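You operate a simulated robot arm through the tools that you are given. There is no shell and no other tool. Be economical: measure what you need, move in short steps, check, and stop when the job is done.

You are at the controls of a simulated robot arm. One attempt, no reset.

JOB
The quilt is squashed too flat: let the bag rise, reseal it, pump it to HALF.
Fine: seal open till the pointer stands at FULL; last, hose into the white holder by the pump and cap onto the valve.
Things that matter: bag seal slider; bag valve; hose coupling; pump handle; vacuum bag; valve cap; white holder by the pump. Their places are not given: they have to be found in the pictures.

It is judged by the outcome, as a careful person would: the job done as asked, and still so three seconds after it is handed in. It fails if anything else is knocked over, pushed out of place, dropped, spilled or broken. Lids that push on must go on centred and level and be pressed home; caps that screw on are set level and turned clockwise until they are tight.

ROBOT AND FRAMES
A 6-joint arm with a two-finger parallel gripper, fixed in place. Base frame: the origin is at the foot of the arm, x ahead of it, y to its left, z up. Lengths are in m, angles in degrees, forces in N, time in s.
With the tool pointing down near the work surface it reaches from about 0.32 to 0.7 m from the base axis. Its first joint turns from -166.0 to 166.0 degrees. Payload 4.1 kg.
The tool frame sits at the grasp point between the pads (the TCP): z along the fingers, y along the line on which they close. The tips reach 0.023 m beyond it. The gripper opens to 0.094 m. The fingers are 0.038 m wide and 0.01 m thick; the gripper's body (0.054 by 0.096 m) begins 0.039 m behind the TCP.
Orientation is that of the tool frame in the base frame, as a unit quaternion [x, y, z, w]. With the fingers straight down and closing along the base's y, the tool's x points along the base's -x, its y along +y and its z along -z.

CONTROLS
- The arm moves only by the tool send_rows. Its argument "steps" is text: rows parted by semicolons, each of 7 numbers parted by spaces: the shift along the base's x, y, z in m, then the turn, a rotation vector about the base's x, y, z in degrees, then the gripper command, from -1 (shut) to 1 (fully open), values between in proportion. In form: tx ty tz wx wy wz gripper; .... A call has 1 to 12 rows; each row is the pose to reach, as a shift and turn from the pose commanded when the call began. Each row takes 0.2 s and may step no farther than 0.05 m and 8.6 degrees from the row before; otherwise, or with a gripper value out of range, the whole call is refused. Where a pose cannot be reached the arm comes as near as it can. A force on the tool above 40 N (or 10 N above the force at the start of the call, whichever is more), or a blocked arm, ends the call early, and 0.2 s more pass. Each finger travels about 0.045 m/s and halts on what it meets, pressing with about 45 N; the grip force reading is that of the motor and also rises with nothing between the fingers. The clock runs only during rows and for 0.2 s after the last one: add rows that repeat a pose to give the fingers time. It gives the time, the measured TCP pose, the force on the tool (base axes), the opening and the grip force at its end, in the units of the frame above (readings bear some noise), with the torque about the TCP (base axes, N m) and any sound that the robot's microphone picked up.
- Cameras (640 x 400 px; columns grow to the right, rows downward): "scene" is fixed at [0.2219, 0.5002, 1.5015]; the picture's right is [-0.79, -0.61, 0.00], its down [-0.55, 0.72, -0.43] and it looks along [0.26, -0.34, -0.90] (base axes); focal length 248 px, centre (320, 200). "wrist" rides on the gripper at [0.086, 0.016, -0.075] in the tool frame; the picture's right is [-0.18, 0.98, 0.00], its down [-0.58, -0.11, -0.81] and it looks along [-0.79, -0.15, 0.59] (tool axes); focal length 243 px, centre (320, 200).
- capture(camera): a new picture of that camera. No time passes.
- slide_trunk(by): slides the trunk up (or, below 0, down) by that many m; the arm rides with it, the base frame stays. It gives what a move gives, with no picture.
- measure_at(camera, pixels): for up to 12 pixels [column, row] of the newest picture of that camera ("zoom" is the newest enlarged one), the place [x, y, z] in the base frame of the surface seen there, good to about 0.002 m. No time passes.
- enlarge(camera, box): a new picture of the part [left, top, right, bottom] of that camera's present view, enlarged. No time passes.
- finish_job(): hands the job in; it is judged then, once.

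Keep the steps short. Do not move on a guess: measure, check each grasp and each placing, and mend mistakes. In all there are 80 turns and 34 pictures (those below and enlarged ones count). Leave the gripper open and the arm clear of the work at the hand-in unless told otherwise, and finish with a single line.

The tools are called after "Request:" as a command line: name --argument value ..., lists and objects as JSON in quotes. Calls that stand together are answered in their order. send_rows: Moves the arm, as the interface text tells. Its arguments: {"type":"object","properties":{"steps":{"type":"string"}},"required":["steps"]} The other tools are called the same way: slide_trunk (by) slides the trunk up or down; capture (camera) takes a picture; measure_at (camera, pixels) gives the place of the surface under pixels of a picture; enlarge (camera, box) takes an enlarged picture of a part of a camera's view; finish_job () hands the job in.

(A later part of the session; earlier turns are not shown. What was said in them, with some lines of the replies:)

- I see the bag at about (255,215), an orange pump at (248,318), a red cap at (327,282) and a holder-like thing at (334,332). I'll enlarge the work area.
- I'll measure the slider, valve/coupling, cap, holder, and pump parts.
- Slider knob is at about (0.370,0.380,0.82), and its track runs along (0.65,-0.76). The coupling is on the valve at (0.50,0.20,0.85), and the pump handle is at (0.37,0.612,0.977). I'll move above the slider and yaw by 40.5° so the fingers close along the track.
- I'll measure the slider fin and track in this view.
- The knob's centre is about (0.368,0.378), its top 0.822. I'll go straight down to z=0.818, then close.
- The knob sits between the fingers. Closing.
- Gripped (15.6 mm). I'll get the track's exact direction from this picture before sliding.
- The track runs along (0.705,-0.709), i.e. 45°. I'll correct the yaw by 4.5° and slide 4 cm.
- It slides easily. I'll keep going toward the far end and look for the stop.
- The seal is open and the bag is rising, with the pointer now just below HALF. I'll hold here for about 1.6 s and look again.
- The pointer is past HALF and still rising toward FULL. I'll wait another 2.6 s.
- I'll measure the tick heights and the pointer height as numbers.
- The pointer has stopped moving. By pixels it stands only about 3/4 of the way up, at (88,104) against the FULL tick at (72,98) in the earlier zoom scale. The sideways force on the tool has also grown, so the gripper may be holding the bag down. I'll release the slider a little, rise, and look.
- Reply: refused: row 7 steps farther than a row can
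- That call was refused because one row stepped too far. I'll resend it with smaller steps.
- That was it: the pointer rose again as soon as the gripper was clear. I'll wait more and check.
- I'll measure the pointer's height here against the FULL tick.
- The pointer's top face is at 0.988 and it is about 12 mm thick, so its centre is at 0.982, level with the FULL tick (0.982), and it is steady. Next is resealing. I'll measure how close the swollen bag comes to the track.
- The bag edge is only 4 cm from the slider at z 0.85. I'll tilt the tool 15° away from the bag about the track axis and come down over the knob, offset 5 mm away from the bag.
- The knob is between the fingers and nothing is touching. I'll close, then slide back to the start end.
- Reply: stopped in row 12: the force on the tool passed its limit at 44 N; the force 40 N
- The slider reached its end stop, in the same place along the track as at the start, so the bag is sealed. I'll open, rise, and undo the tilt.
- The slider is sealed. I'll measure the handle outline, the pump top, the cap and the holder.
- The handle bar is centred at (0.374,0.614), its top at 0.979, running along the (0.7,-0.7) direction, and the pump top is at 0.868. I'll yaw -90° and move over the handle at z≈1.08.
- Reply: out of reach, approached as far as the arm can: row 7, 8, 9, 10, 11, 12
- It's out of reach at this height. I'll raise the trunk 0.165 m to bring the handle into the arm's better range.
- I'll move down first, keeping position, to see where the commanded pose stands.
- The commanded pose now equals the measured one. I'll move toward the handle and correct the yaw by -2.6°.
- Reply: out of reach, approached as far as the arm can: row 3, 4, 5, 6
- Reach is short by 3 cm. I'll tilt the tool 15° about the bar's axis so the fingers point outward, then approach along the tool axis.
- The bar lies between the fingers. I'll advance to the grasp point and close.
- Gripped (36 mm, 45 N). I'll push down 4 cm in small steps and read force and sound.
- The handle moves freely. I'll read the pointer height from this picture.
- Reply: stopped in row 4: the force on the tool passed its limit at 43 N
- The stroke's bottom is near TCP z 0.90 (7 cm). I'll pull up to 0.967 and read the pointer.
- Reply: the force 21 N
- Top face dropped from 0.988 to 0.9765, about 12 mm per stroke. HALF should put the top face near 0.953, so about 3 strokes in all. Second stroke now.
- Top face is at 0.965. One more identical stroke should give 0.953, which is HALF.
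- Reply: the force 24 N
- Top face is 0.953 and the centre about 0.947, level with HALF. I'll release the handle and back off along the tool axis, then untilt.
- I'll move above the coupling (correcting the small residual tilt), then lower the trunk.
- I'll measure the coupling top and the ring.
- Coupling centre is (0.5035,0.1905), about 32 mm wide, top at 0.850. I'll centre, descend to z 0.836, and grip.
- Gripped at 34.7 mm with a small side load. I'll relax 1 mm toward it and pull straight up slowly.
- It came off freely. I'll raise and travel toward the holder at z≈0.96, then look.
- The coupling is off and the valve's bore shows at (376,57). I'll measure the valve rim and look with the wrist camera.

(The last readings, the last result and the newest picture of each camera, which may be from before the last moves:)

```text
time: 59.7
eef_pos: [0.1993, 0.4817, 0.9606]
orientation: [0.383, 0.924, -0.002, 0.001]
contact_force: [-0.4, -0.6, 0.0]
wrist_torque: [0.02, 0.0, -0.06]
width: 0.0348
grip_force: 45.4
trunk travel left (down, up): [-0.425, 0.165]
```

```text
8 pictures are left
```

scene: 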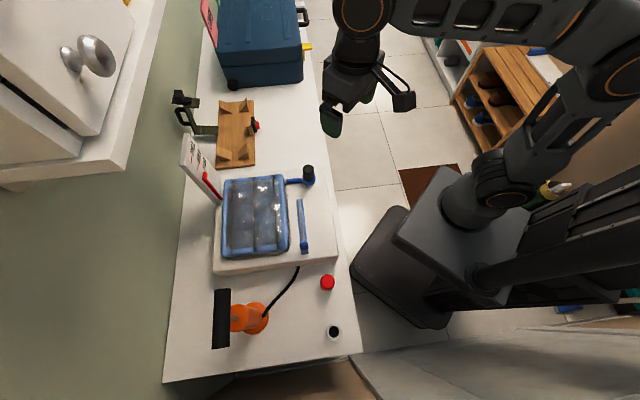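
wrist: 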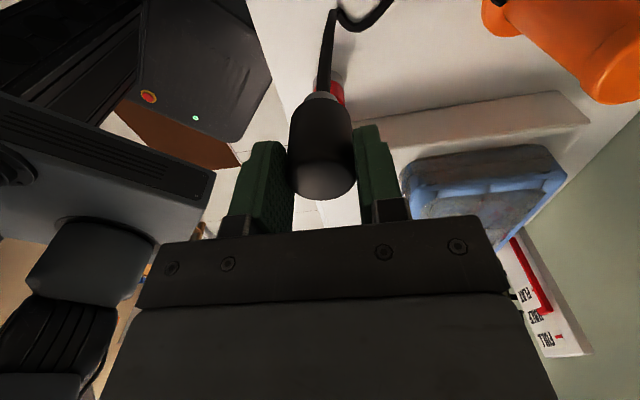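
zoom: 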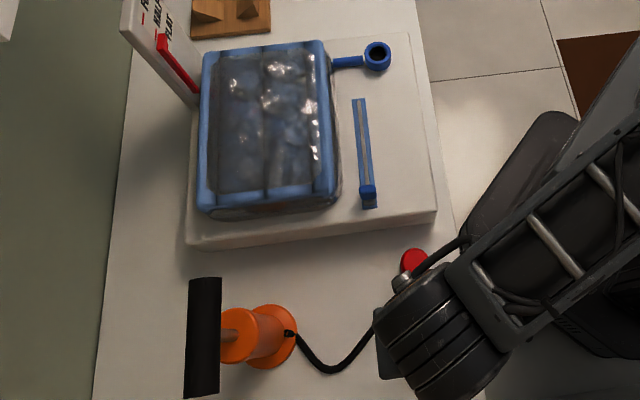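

The coupling hangs level in the fingers with its hose, and HALF is holding (0.954). The valve centre is about (0.504,0.191), top 0.803. The holder centre is (0.1716,0.5025), rim 0.725. I'll come down to just above it.

Request:
send_rows --steps "-0.014 0.0105 -0.02 0 0 0 -1; -0.0277 0.0208 -0.06 0 0 0 -1; -0.0277 0.0208 -0.1 0 0 0 -1; -0.0277 0.0208 -0.135 0 0 0 -1; -0.0277 0.0208 -0.155 0 0 0 -1; -0.0277 0.0208 -0.155 0 0 0 -1; -0.0277 0.0208 -0.155 0 0 0 -1"

Request:
capture --camera "wrist"

```text
time: 61.3
eef_pos: [0.1731, 0.5006, 0.8053]
orientation: [0.383, 0.924, -0.001, 0.001]
contact_force: [-0.1, -1.1, -1.0]
wrist_torque: [-0.02, 0.0, -0.01]
width: 0.0345
grip_force: 44.8
trunk travel left (down, up): [-0.425, 0.165]
```

```text
7 pictures are left
```

wrist: 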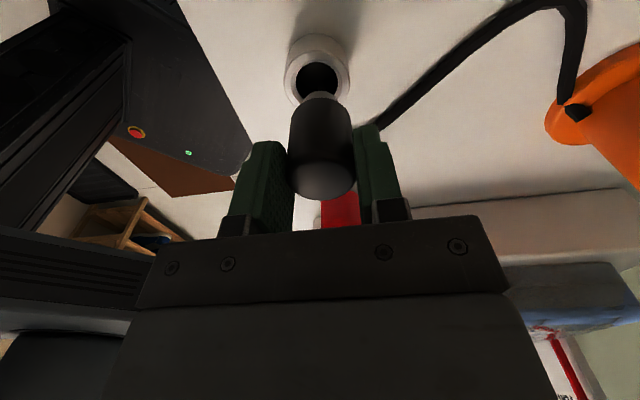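

The holder and coupling look lined up. I'll verify with points on the rim and on the coupling.

Request:
measure_at --camera "wrist" --pixels '[[292, 75], [343, 72], [317, 55], [289, 80], [346, 78], [322, 170], [322, 150], [322, 195], [293, 165], [350, 165], [320, 97], [306, 110]]'

```text
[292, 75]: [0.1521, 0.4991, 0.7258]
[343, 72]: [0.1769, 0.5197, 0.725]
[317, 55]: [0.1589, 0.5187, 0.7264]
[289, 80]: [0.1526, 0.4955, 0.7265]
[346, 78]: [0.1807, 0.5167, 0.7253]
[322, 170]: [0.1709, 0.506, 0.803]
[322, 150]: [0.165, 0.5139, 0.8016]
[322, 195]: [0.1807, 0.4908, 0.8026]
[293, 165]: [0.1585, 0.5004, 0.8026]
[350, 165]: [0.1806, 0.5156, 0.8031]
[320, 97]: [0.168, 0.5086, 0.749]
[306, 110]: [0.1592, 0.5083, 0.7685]
```

The coupling slid about 18 mm down in the fingers during the pull: its top is now at 0.803, so seated it should be near 0.772. It's aligned to about 1 mm. I'll lower slowly with a 1 mm correction.

Request:
send_rows --steps "-0.001 0.001 -0.006 0 0 0 -1; -0.001 0.001 -0.012 0 0 0 -1; -0.001 0.001 -0.017 0 0 0 -1; -0.001 0.001 -0.022 0 0 0 -1; -0.001 0.001 -0.026 0 0 0 -1; -0.001 0.001 -0.03 0 0 0 -1; -0.001 0.001 -0.033 0 0 0 -1; -0.001 0.001 -0.036 0 0 0 -1"

```text
time: 63.1
eef_pos: [0.1742, 0.5002, 0.7717]
orientation: [0.383, 0.924, 0.001, 0.002]
contact_force: [-13.5, 11.3, 31.9]
wrist_torque: [-0.29, 0.46, 0.01]
width: 0.0345
grip_force: 45.4
trunk travel left (down, up): [-0.425, 0.165]
```

Upward force 32 N at TCP 0.772, the expected seated height. I'll look before releasing.

Request:
capture --camera "wrist"

Request:
measure_at --camera "wrist" --pixels '[[322, 170], [322, 155], [322, 190], [300, 170], [345, 170], [320, 97], [320, 110], [306, 110], [317, 90]]'

```text
6 pictures are left
```

wrist: 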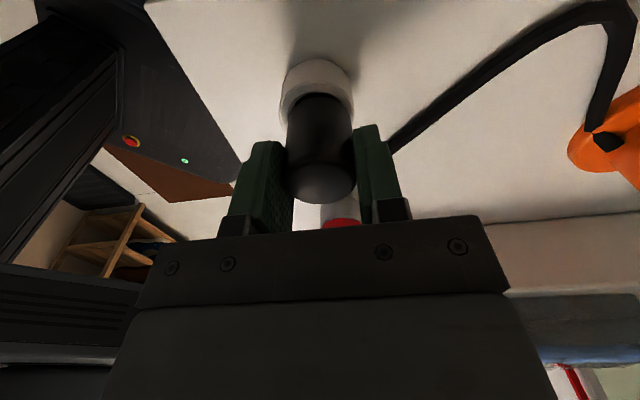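

```text
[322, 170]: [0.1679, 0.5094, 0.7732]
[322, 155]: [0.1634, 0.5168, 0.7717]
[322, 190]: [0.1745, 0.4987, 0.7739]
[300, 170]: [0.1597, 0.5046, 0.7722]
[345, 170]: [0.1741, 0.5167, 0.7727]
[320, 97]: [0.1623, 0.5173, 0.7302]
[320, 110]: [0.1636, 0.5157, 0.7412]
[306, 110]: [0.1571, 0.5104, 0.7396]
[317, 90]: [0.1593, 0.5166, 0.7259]
```

It's seated: top 0.773, body down on the rim. I'll open, lift straight up, then move above the red cap at (0.264,0.408).

Request:
send_rows --steps "0 0 0 0 0 0 0.4; 0 0 0 0 0 0 0.4; 0 0 0 0 0 0 0.4; 0 0 0.02 0 0 0 0.4; 0 0 0.06 0 0 0 0.4; 0 0 0.1 0 0 0 0.5; 0.03 -0.03 0.12 0 0 0 0.5; 0.06 -0.06 0.12 0 0 0 0.5; 0.0895 -0.0915 0.12 0 0 0 0.5; 0.0895 -0.0915 0.11 0 0 0 0.5; 0.0895 -0.0915 0.11 0 0 0 0.5"

Request:
capture --camera "wrist"

```text
time: 65.5
eef_pos: [0.2643, 0.4086, 0.8795]
orientation: [0.383, 0.924, -0.002, 0.001]
contact_force: [0.7, 1.0, 0.5]
wrist_torque: [-0.03, -0.01, 0.02]
width: 0.0705
grip_force: 0.1
trunk travel left (down, up): [-0.425, 0.165]
```

```text
5 pictures are left
```

wrist: 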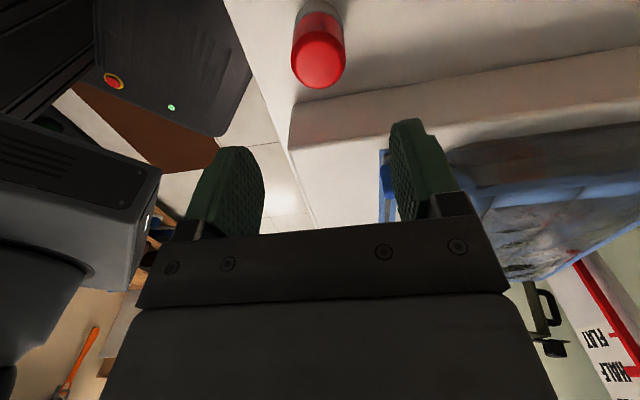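

I'll measure the cap's top, its sides, and where the red meets the grey below.

Request:
measure_at --camera "wrist" --pixels '[[319, 58], [292, 60], [344, 58], [319, 86], [319, 38], [319, 28], [319, 20], [319, 14], [319, 9], [319, 4], [298, 20], [342, 20]]'

Request:
enlarge --camera "wrist" --box '[270, 0, 370, 100]'

```text
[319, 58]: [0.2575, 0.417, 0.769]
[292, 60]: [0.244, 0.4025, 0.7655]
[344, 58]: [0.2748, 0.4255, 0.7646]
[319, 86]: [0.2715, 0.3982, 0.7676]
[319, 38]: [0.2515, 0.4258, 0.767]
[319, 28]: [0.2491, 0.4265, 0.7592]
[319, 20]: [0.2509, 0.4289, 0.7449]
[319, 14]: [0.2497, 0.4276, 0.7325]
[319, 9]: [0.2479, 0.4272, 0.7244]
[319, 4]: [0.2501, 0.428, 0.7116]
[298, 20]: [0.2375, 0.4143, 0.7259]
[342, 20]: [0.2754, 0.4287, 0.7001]
```

```text
4.00 times, centred on (320, 50) of wrist
```

zoom: 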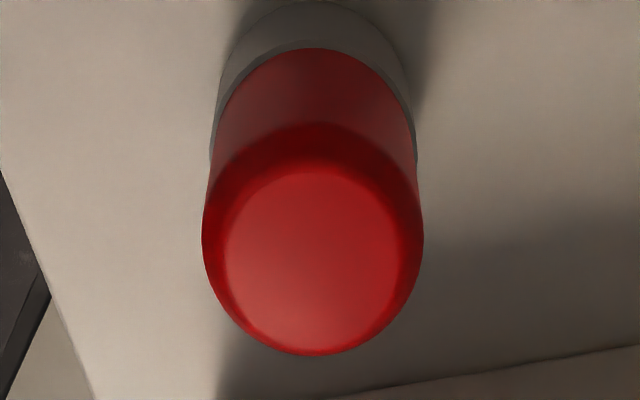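

The red cap spans z 0.73–0.768 on a grey post, centre (0.2616,0.4125), about 37 mm across. I'll centre, descend to TCP z 0.758, and grip.

Request:
send_rows --steps "-0.0027 0.0039 -0.03 0 0 0 0.5; -0.0027 0.0039 -0.07 0 0 0 0.5; -0.0027 0.0039 -0.1 0 0 0 0.5; -0.0027 0.0039 -0.1215 0 0 0 0.5; -0.0027 0.0039 -0.1215 0 0 0 0.5; -0.0027 0.0039 -0.1215 0 0 0 -1; -0.0027 0.0039 -0.1215 0 0 0 -1; -0.0027 0.0039 -0.1215 0 0 0 -1; -0.0027 0.0039 -0.1215 0 0 0 -1"

```text
time: 67.5
eef_pos: [0.2594, 0.4138, 0.7589]
orientation: [0.382, 0.924, -0.003, 0.0]
contact_force: [-14.2, -12.3, -1.5]
wrist_torque: [0.02, 0.24, -0.09]
width: 0.0402
grip_force: 45.3
trunk travel left (down, up): [-0.425, 0.165]
```

Gripped at 40 mm with a side load toward (-,-). I'll relax 1.5 mm that way and lift gently.

Request:
send_rows --steps "-0.0015 -0.0015 0 0 0 0 -1; -0.0015 -0.0015 0.003 0 0 0 -1; -0.0015 -0.0015 0.008 0 0 0 -1; -0.0015 -0.0015 0.015 0 0 0 -1; -0.0015 -0.0015 0.025 0 0 0 -1; -0.0015 -0.0015 0.04 0 0 0 -1; -0.0015 -0.0015 0.08 0 0 0 -1; -0.0015 -0.0015 0.12 0 0 0 -1; -0.0015 -0.0015 0.16 0 0 0 -1"

Request:
capture --camera "wrist"

Request:
measure_at --camera "wrist" --pixels '[[322, 175], [322, 160], [322, 190], [322, 150], [322, 140], [322, 130], [322, 120], [322, 110], [300, 150], [345, 150], [322, 200], [322, 100]]'

```text
time: 69.5
eef_pos: [0.2577, 0.4103, 0.9174]
orientation: [0.383, 0.924, -0.001, 0.0]
contact_force: [0.3, 0.4, -0.7]
wrist_torque: [0.02, -0.01, -0.03]
width: 0.0401
grip_force: 45.0
trunk travel left (down, up): [-0.425, 0.165]
```

```text
3 pictures are left
```

wrist: 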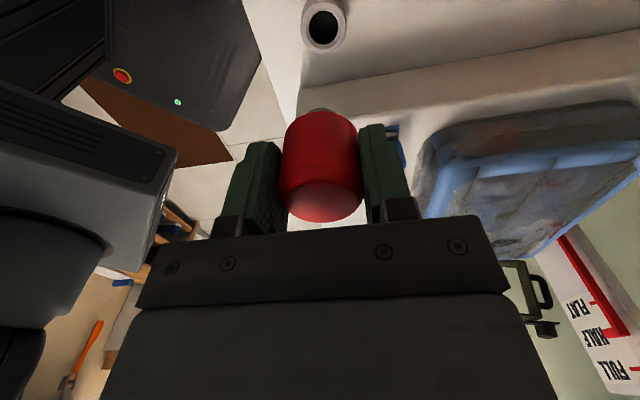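

```text
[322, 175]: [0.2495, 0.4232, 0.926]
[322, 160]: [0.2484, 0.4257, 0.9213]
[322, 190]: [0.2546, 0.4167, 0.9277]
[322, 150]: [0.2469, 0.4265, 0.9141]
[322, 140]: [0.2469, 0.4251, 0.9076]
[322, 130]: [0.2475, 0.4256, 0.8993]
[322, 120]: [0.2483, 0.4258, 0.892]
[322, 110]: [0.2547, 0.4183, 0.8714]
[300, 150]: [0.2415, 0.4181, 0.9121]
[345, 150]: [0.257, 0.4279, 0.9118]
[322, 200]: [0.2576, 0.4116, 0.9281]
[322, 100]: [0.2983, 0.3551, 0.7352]
```

The cap is level in the grip with a plug below (top 10 mm above the TCP). I'll carry it to just above the valve, aiming at TCP (0.501,0.190).

Request:
send_rows --steps "0.0304 -0.0276 0.005 0 0 0 -1; 0.0609 -0.0551 0.01 0 0 0 -1; 0.0913 -0.0827 0.01 0 0 0 -1; 0.1217 -0.1103 0.01 0 0 0 -1; 0.1522 -0.1379 0.01 0 0 0 -1; 0.1826 -0.1654 0.01 0 0 0 -1; 0.2131 -0.193 0.01 0 0 0 -1; 0.2435 -0.2206 0.01 0 0 0 -1; 0.2435 -0.2206 -0.025 0 0 0 -1; 0.2435 -0.2206 -0.047 0 0 0 -1; 0.2435 -0.2206 -0.047 0 0 0 -1; 0.2435 -0.2206 -0.047 0 0 0 -1"

Request:
capture --camera "wrist"

```text
time: 72.1
eef_pos: [0.5023, 0.1928, 0.8726]
orientation: [0.382, 0.924, -0.001, 0.001]
contact_force: [-0.7, 0.6, -1.4]
wrist_torque: [-0.02, 0.0, -0.01]
width: 0.04
grip_force: 45.1
trunk travel left (down, up): [-0.425, 0.165]
```

```text
2 pictures are left
```

wrist: 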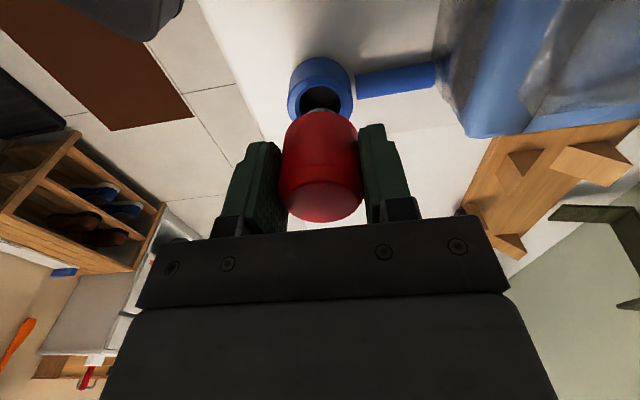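

Sideways the valve (col 289–352) and cap (col 321) are lined up. I'll measure the rim to check the other direction.

Request:
measure_at --camera "wrist" --pixels '[[292, 100], [350, 97], [320, 78], [320, 82], [298, 85], [345, 84], [295, 110], [321, 128], [321, 150], [321, 165], [321, 200], [320, 113]]'

```text
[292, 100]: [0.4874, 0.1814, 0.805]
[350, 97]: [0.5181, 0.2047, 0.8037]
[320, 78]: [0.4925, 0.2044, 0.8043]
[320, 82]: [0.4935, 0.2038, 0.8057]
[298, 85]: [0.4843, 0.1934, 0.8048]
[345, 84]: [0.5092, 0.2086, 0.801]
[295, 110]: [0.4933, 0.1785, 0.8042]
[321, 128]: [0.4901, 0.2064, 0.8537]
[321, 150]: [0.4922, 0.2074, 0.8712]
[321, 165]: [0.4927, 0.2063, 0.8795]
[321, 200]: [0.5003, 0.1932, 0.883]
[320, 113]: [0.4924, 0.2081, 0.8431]
```

The cap sits within about 1.5 mm of the valve centre. I'll shift (-1,-1) mm and lower slowly until the force rises.

Request:
send_rows --steps "-0.001 -0.001 -0.008 0 0 0 -1; -0.001 -0.001 -0.016 0 0 0 -1; -0.001 -0.001 -0.022 0 0 0 -1; -0.001 -0.001 -0.027 0 0 0 -1; -0.001 -0.001 -0.031 0 0 0 -1; -0.001 -0.001 -0.034 0 0 0 -1; -0.001 -0.001 -0.037 0 0 0 -1; -0.001 -0.001 -0.04 0 0 0 -1; -0.001 -0.001 -0.042 0 0 0 -1; -0.001 -0.001 -0.044 0 0 0 -1"

```text
time: 73.9
eef_pos: [0.5018, 0.1901, 0.8359]
orientation: [0.382, 0.924, 0.003, 0.004]
contact_force: [-11.0, 2.1, 18.7]
wrist_torque: [-0.37, 0.39, -0.28]
width: 0.0403
grip_force: 44.6
trunk travel left (down, up): [-0.425, 0.165]
stopped in row 9: the force on the tool passed its limit at 54 N (the readings are from after the stop); the commanded pose is now the measured one
```

It stopped at 54 N with TCP 0.836, close to the expected 0.832. I'll press once more, then look.

Request:
send_rows --steps "-0.0007 0 -0.001 0 0 0 -1; -0.0007 0 -0.002 0 0 0 -1; -0.0007 0 -0.003 0 0 0 -1; -0.0007 0 -0.004 0 0 0 -1"

Request:
capture --camera "wrist"

Request:
measure_at --camera "wrist" --pixels '[[321, 195], [321, 200], [321, 150], [321, 130], [321, 120], [321, 110], [321, 105], [321, 100], [321, 95], [321, 90], [300, 195], [345, 195]]'

```text
time: 74.6
eef_pos: [0.5015, 0.1895, 0.8358]
orientation: [0.382, 0.924, 0.005, 0.005]
contact_force: [-17.1, 12.7, 19.5]
wrist_torque: [-0.69, 0.46, -0.05]
width: 0.0402
grip_force: 45.2
trunk travel left (down, up): [-0.425, 0.165]
stopped in row 3: the force on the tool passed its limit at 42 N (the readings are from after the stop); the commanded pose is now the measured one
```

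```text
1 pictures are left
```

wrist: 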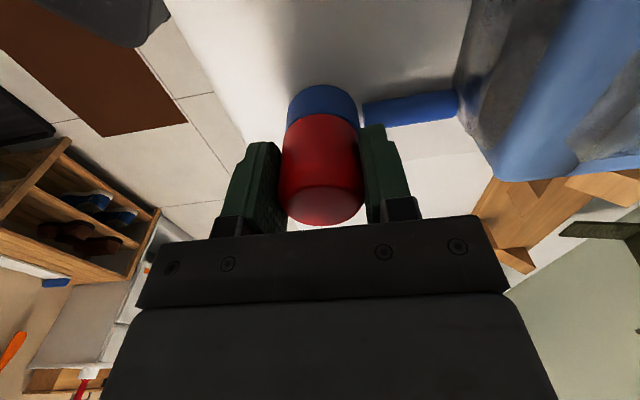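

```text
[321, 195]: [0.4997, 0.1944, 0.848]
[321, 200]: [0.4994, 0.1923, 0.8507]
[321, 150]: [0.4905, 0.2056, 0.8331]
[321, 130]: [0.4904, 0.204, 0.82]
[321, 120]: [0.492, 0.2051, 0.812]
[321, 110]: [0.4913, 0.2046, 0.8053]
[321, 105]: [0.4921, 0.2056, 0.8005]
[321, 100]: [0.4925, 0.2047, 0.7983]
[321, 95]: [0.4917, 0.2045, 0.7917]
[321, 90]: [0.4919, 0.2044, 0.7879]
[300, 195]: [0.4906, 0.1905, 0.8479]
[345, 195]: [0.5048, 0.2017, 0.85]
```

Red meets blue at z≈0.805 with no gap; cap top is at 0.849. No click was heard, so I'll level the tool and test with a small clockwise turn, watching torque and height for a thread.

Request:
send_rows --steps "0 0 0 -0.31 0.75 0 -1; 0 0 0 -0.31 0.75 -7 -1; 0 0 0 -0.31 0.75 -14 -1; 0 0 0 -0.31 0.75 -21 -1; 0 0 0 -0.31 0.75 -28 -1; 0 0 0 -0.31 0.75 -28 -1"

```text
time: 76.2
eef_pos: [0.5046, 0.1848, 0.8363]
orientation: [0.593, 0.805, 0.0, 0.004]
contact_force: [-1.6, -19.2, 12.5]
wrist_torque: [-0.13, 0.12, -0.1]
width: 0.0402
grip_force: 45.0
trunk travel left (down, up): [-0.425, 0.165]
stopped in row 6: the force on the tool passed its limit at 40 N (the readings are from after the stop); the commanded pose is now the measured one
```

It turns freely with almost no torque (-0.1 N m) and doesn't descend, so there's no thread and it's a push-on plug. I'll release, rise, then press the top centre with closed fingers to be sure it's home.

Request:
send_rows --steps "0 0 0 0 0 0 0.3; 0 0 0 0 0 0 0.3; 0 0 0 0 0 0 0.3; 0 0 0.02 0 0 0 0.3; 0 0 0.05 0 0 0 0; -0.001 0.006 0.06 0 0 0 -1; -0.001 0.006 0.06 0 0 0 -1; -0.001 0.006 0.06 0 0 0 -1; -0.001 0.006 0.06 0 0 0 -1; -0.001 0.006 0.06 0 0 0 -1; -0.001 0.006 0.06 0 0 0 -1"

```text
time: 78.5
eef_pos: [0.5045, 0.1933, 0.894]
orientation: [0.595, 0.804, -0.001, 0.002]
contact_force: [0.3, 0.8, -0.6]
wrist_torque: [0.02, 0.0, 0.02]
width: 0.0
grip_force: 42.5
trunk travel left (down, up): [-0.425, 0.165]
```

Fingers are closed above the cap. I'll press down gently until contact force rises.

Request:
send_rows --steps "-0.001 -0.0025 -0.008 0 0 0 -1; -0.001 -0.0025 -0.016 0 0 0 -1; -0.001 -0.0025 -0.019 0 0 0 -1; -0.001 -0.0025 -0.021 0 0 0 -1; -0.001 -0.0025 -0.023 0 0 0 -1; -0.001 -0.0025 -0.025 0 0 0 -1; -0.001 -0.0025 -0.027 0 0 0 -1; -0.001 -0.0025 -0.029 0 0 0 -1; -0.001 -0.0025 -0.031 0 0 0 -1"

```text
time: 80.5
eef_pos: [0.504, 0.191, 0.8701]
orientation: [0.594, 0.804, 0.005, 0.005]
contact_force: [-4.9, 3.5, 16.1]
wrist_torque: [0.15, 0.23, 0.01]
width: 0.0002
grip_force: 42.3
trunk travel left (down, up): [-0.425, 0.165]
stopped in row 9: the force on the tool passed its limit at 43 N (the readings are from after the stop); the commanded pose is now the measured one
```

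The cap holds firm under 43 N, with its top at 0.847. I'll rise, move clear, open, and take a final check picture.

Request:
send_rows --steps "0 0 0.03 0 0 0 -1; 0 0 0.07 0 0 0 -1; 0 0 0.11 0 0 0 0; -0.03 -0.03 0.13 0 0 0 1; -0.06 -0.06 0.15 0 0 0 1; -0.09 -0.09 0.16 0 0 0 1; -0.12 -0.12 0.16 0 0 0 1; -0.12 -0.15 0.16 0 0 0 1; -0.12 -0.15 0.16 0 0 0 1; -0.12 -0.15 0.16 0 0 0 1"

Request:
enlarge --camera "scene" --box '[180, 130, 350, 350]'

Request:
measure_at --camera "zoom" --pixels '[[318, 80], [363, 345], [60, 60]]'

```text
time: 82.7
eef_pos: [0.3861, 0.0421, 1.0306]
orientation: [0.596, 0.803, 0.003, 0.004]
contact_force: [-0.3, 0.3, 0.1]
wrist_torque: [0.01, -0.01, 0.0]
width: 0.0939
grip_force: 0.0
trunk travel left (down, up): [-0.425, 0.165]
```

```text
1.82 times, centred on (265, 240) of scene
```

zoom: 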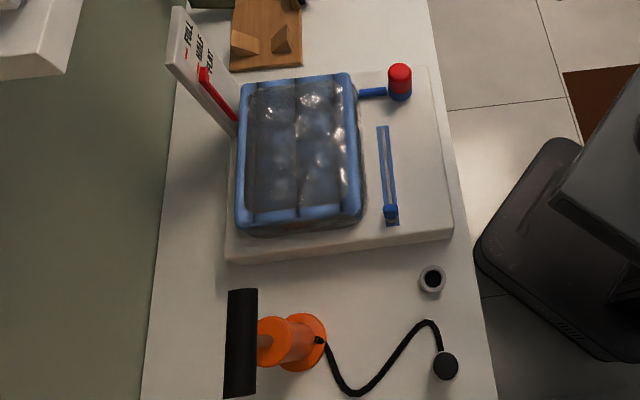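

```text
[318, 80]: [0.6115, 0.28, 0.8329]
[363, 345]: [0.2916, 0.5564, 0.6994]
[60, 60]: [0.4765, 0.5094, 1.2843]
```

I'll make one last check of the pointer, cap and coupling on this picture.

Request:
measure_at --camera "zoom" --pixels '[[203, 71], [204, 74], [205, 77], [400, 70], [392, 70], [408, 70], [445, 366], [438, 366], [452, 366], [445, 358], [390, 209]]'

```text
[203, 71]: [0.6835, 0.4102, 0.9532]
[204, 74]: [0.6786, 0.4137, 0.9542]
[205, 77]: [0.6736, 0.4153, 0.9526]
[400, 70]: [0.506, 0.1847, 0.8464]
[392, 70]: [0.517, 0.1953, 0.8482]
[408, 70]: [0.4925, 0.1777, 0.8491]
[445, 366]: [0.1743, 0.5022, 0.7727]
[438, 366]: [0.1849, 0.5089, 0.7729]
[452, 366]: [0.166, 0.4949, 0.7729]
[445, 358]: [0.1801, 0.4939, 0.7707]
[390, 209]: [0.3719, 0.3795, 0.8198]
```

The pointer is steady at HALF (0.953), the cap is level on the valve, the coupling sits in its holder, and the slider is sealed. The arm is clear and the gripper open, so I'm handing in.

Request:
finish_job

```text
The job is handed in.
```

Job handed in: the bag rose to FULL, was resealed and pumped to HALF in three strokes, and the hose coupling is in the white holder with the cap pressed onto the valve.
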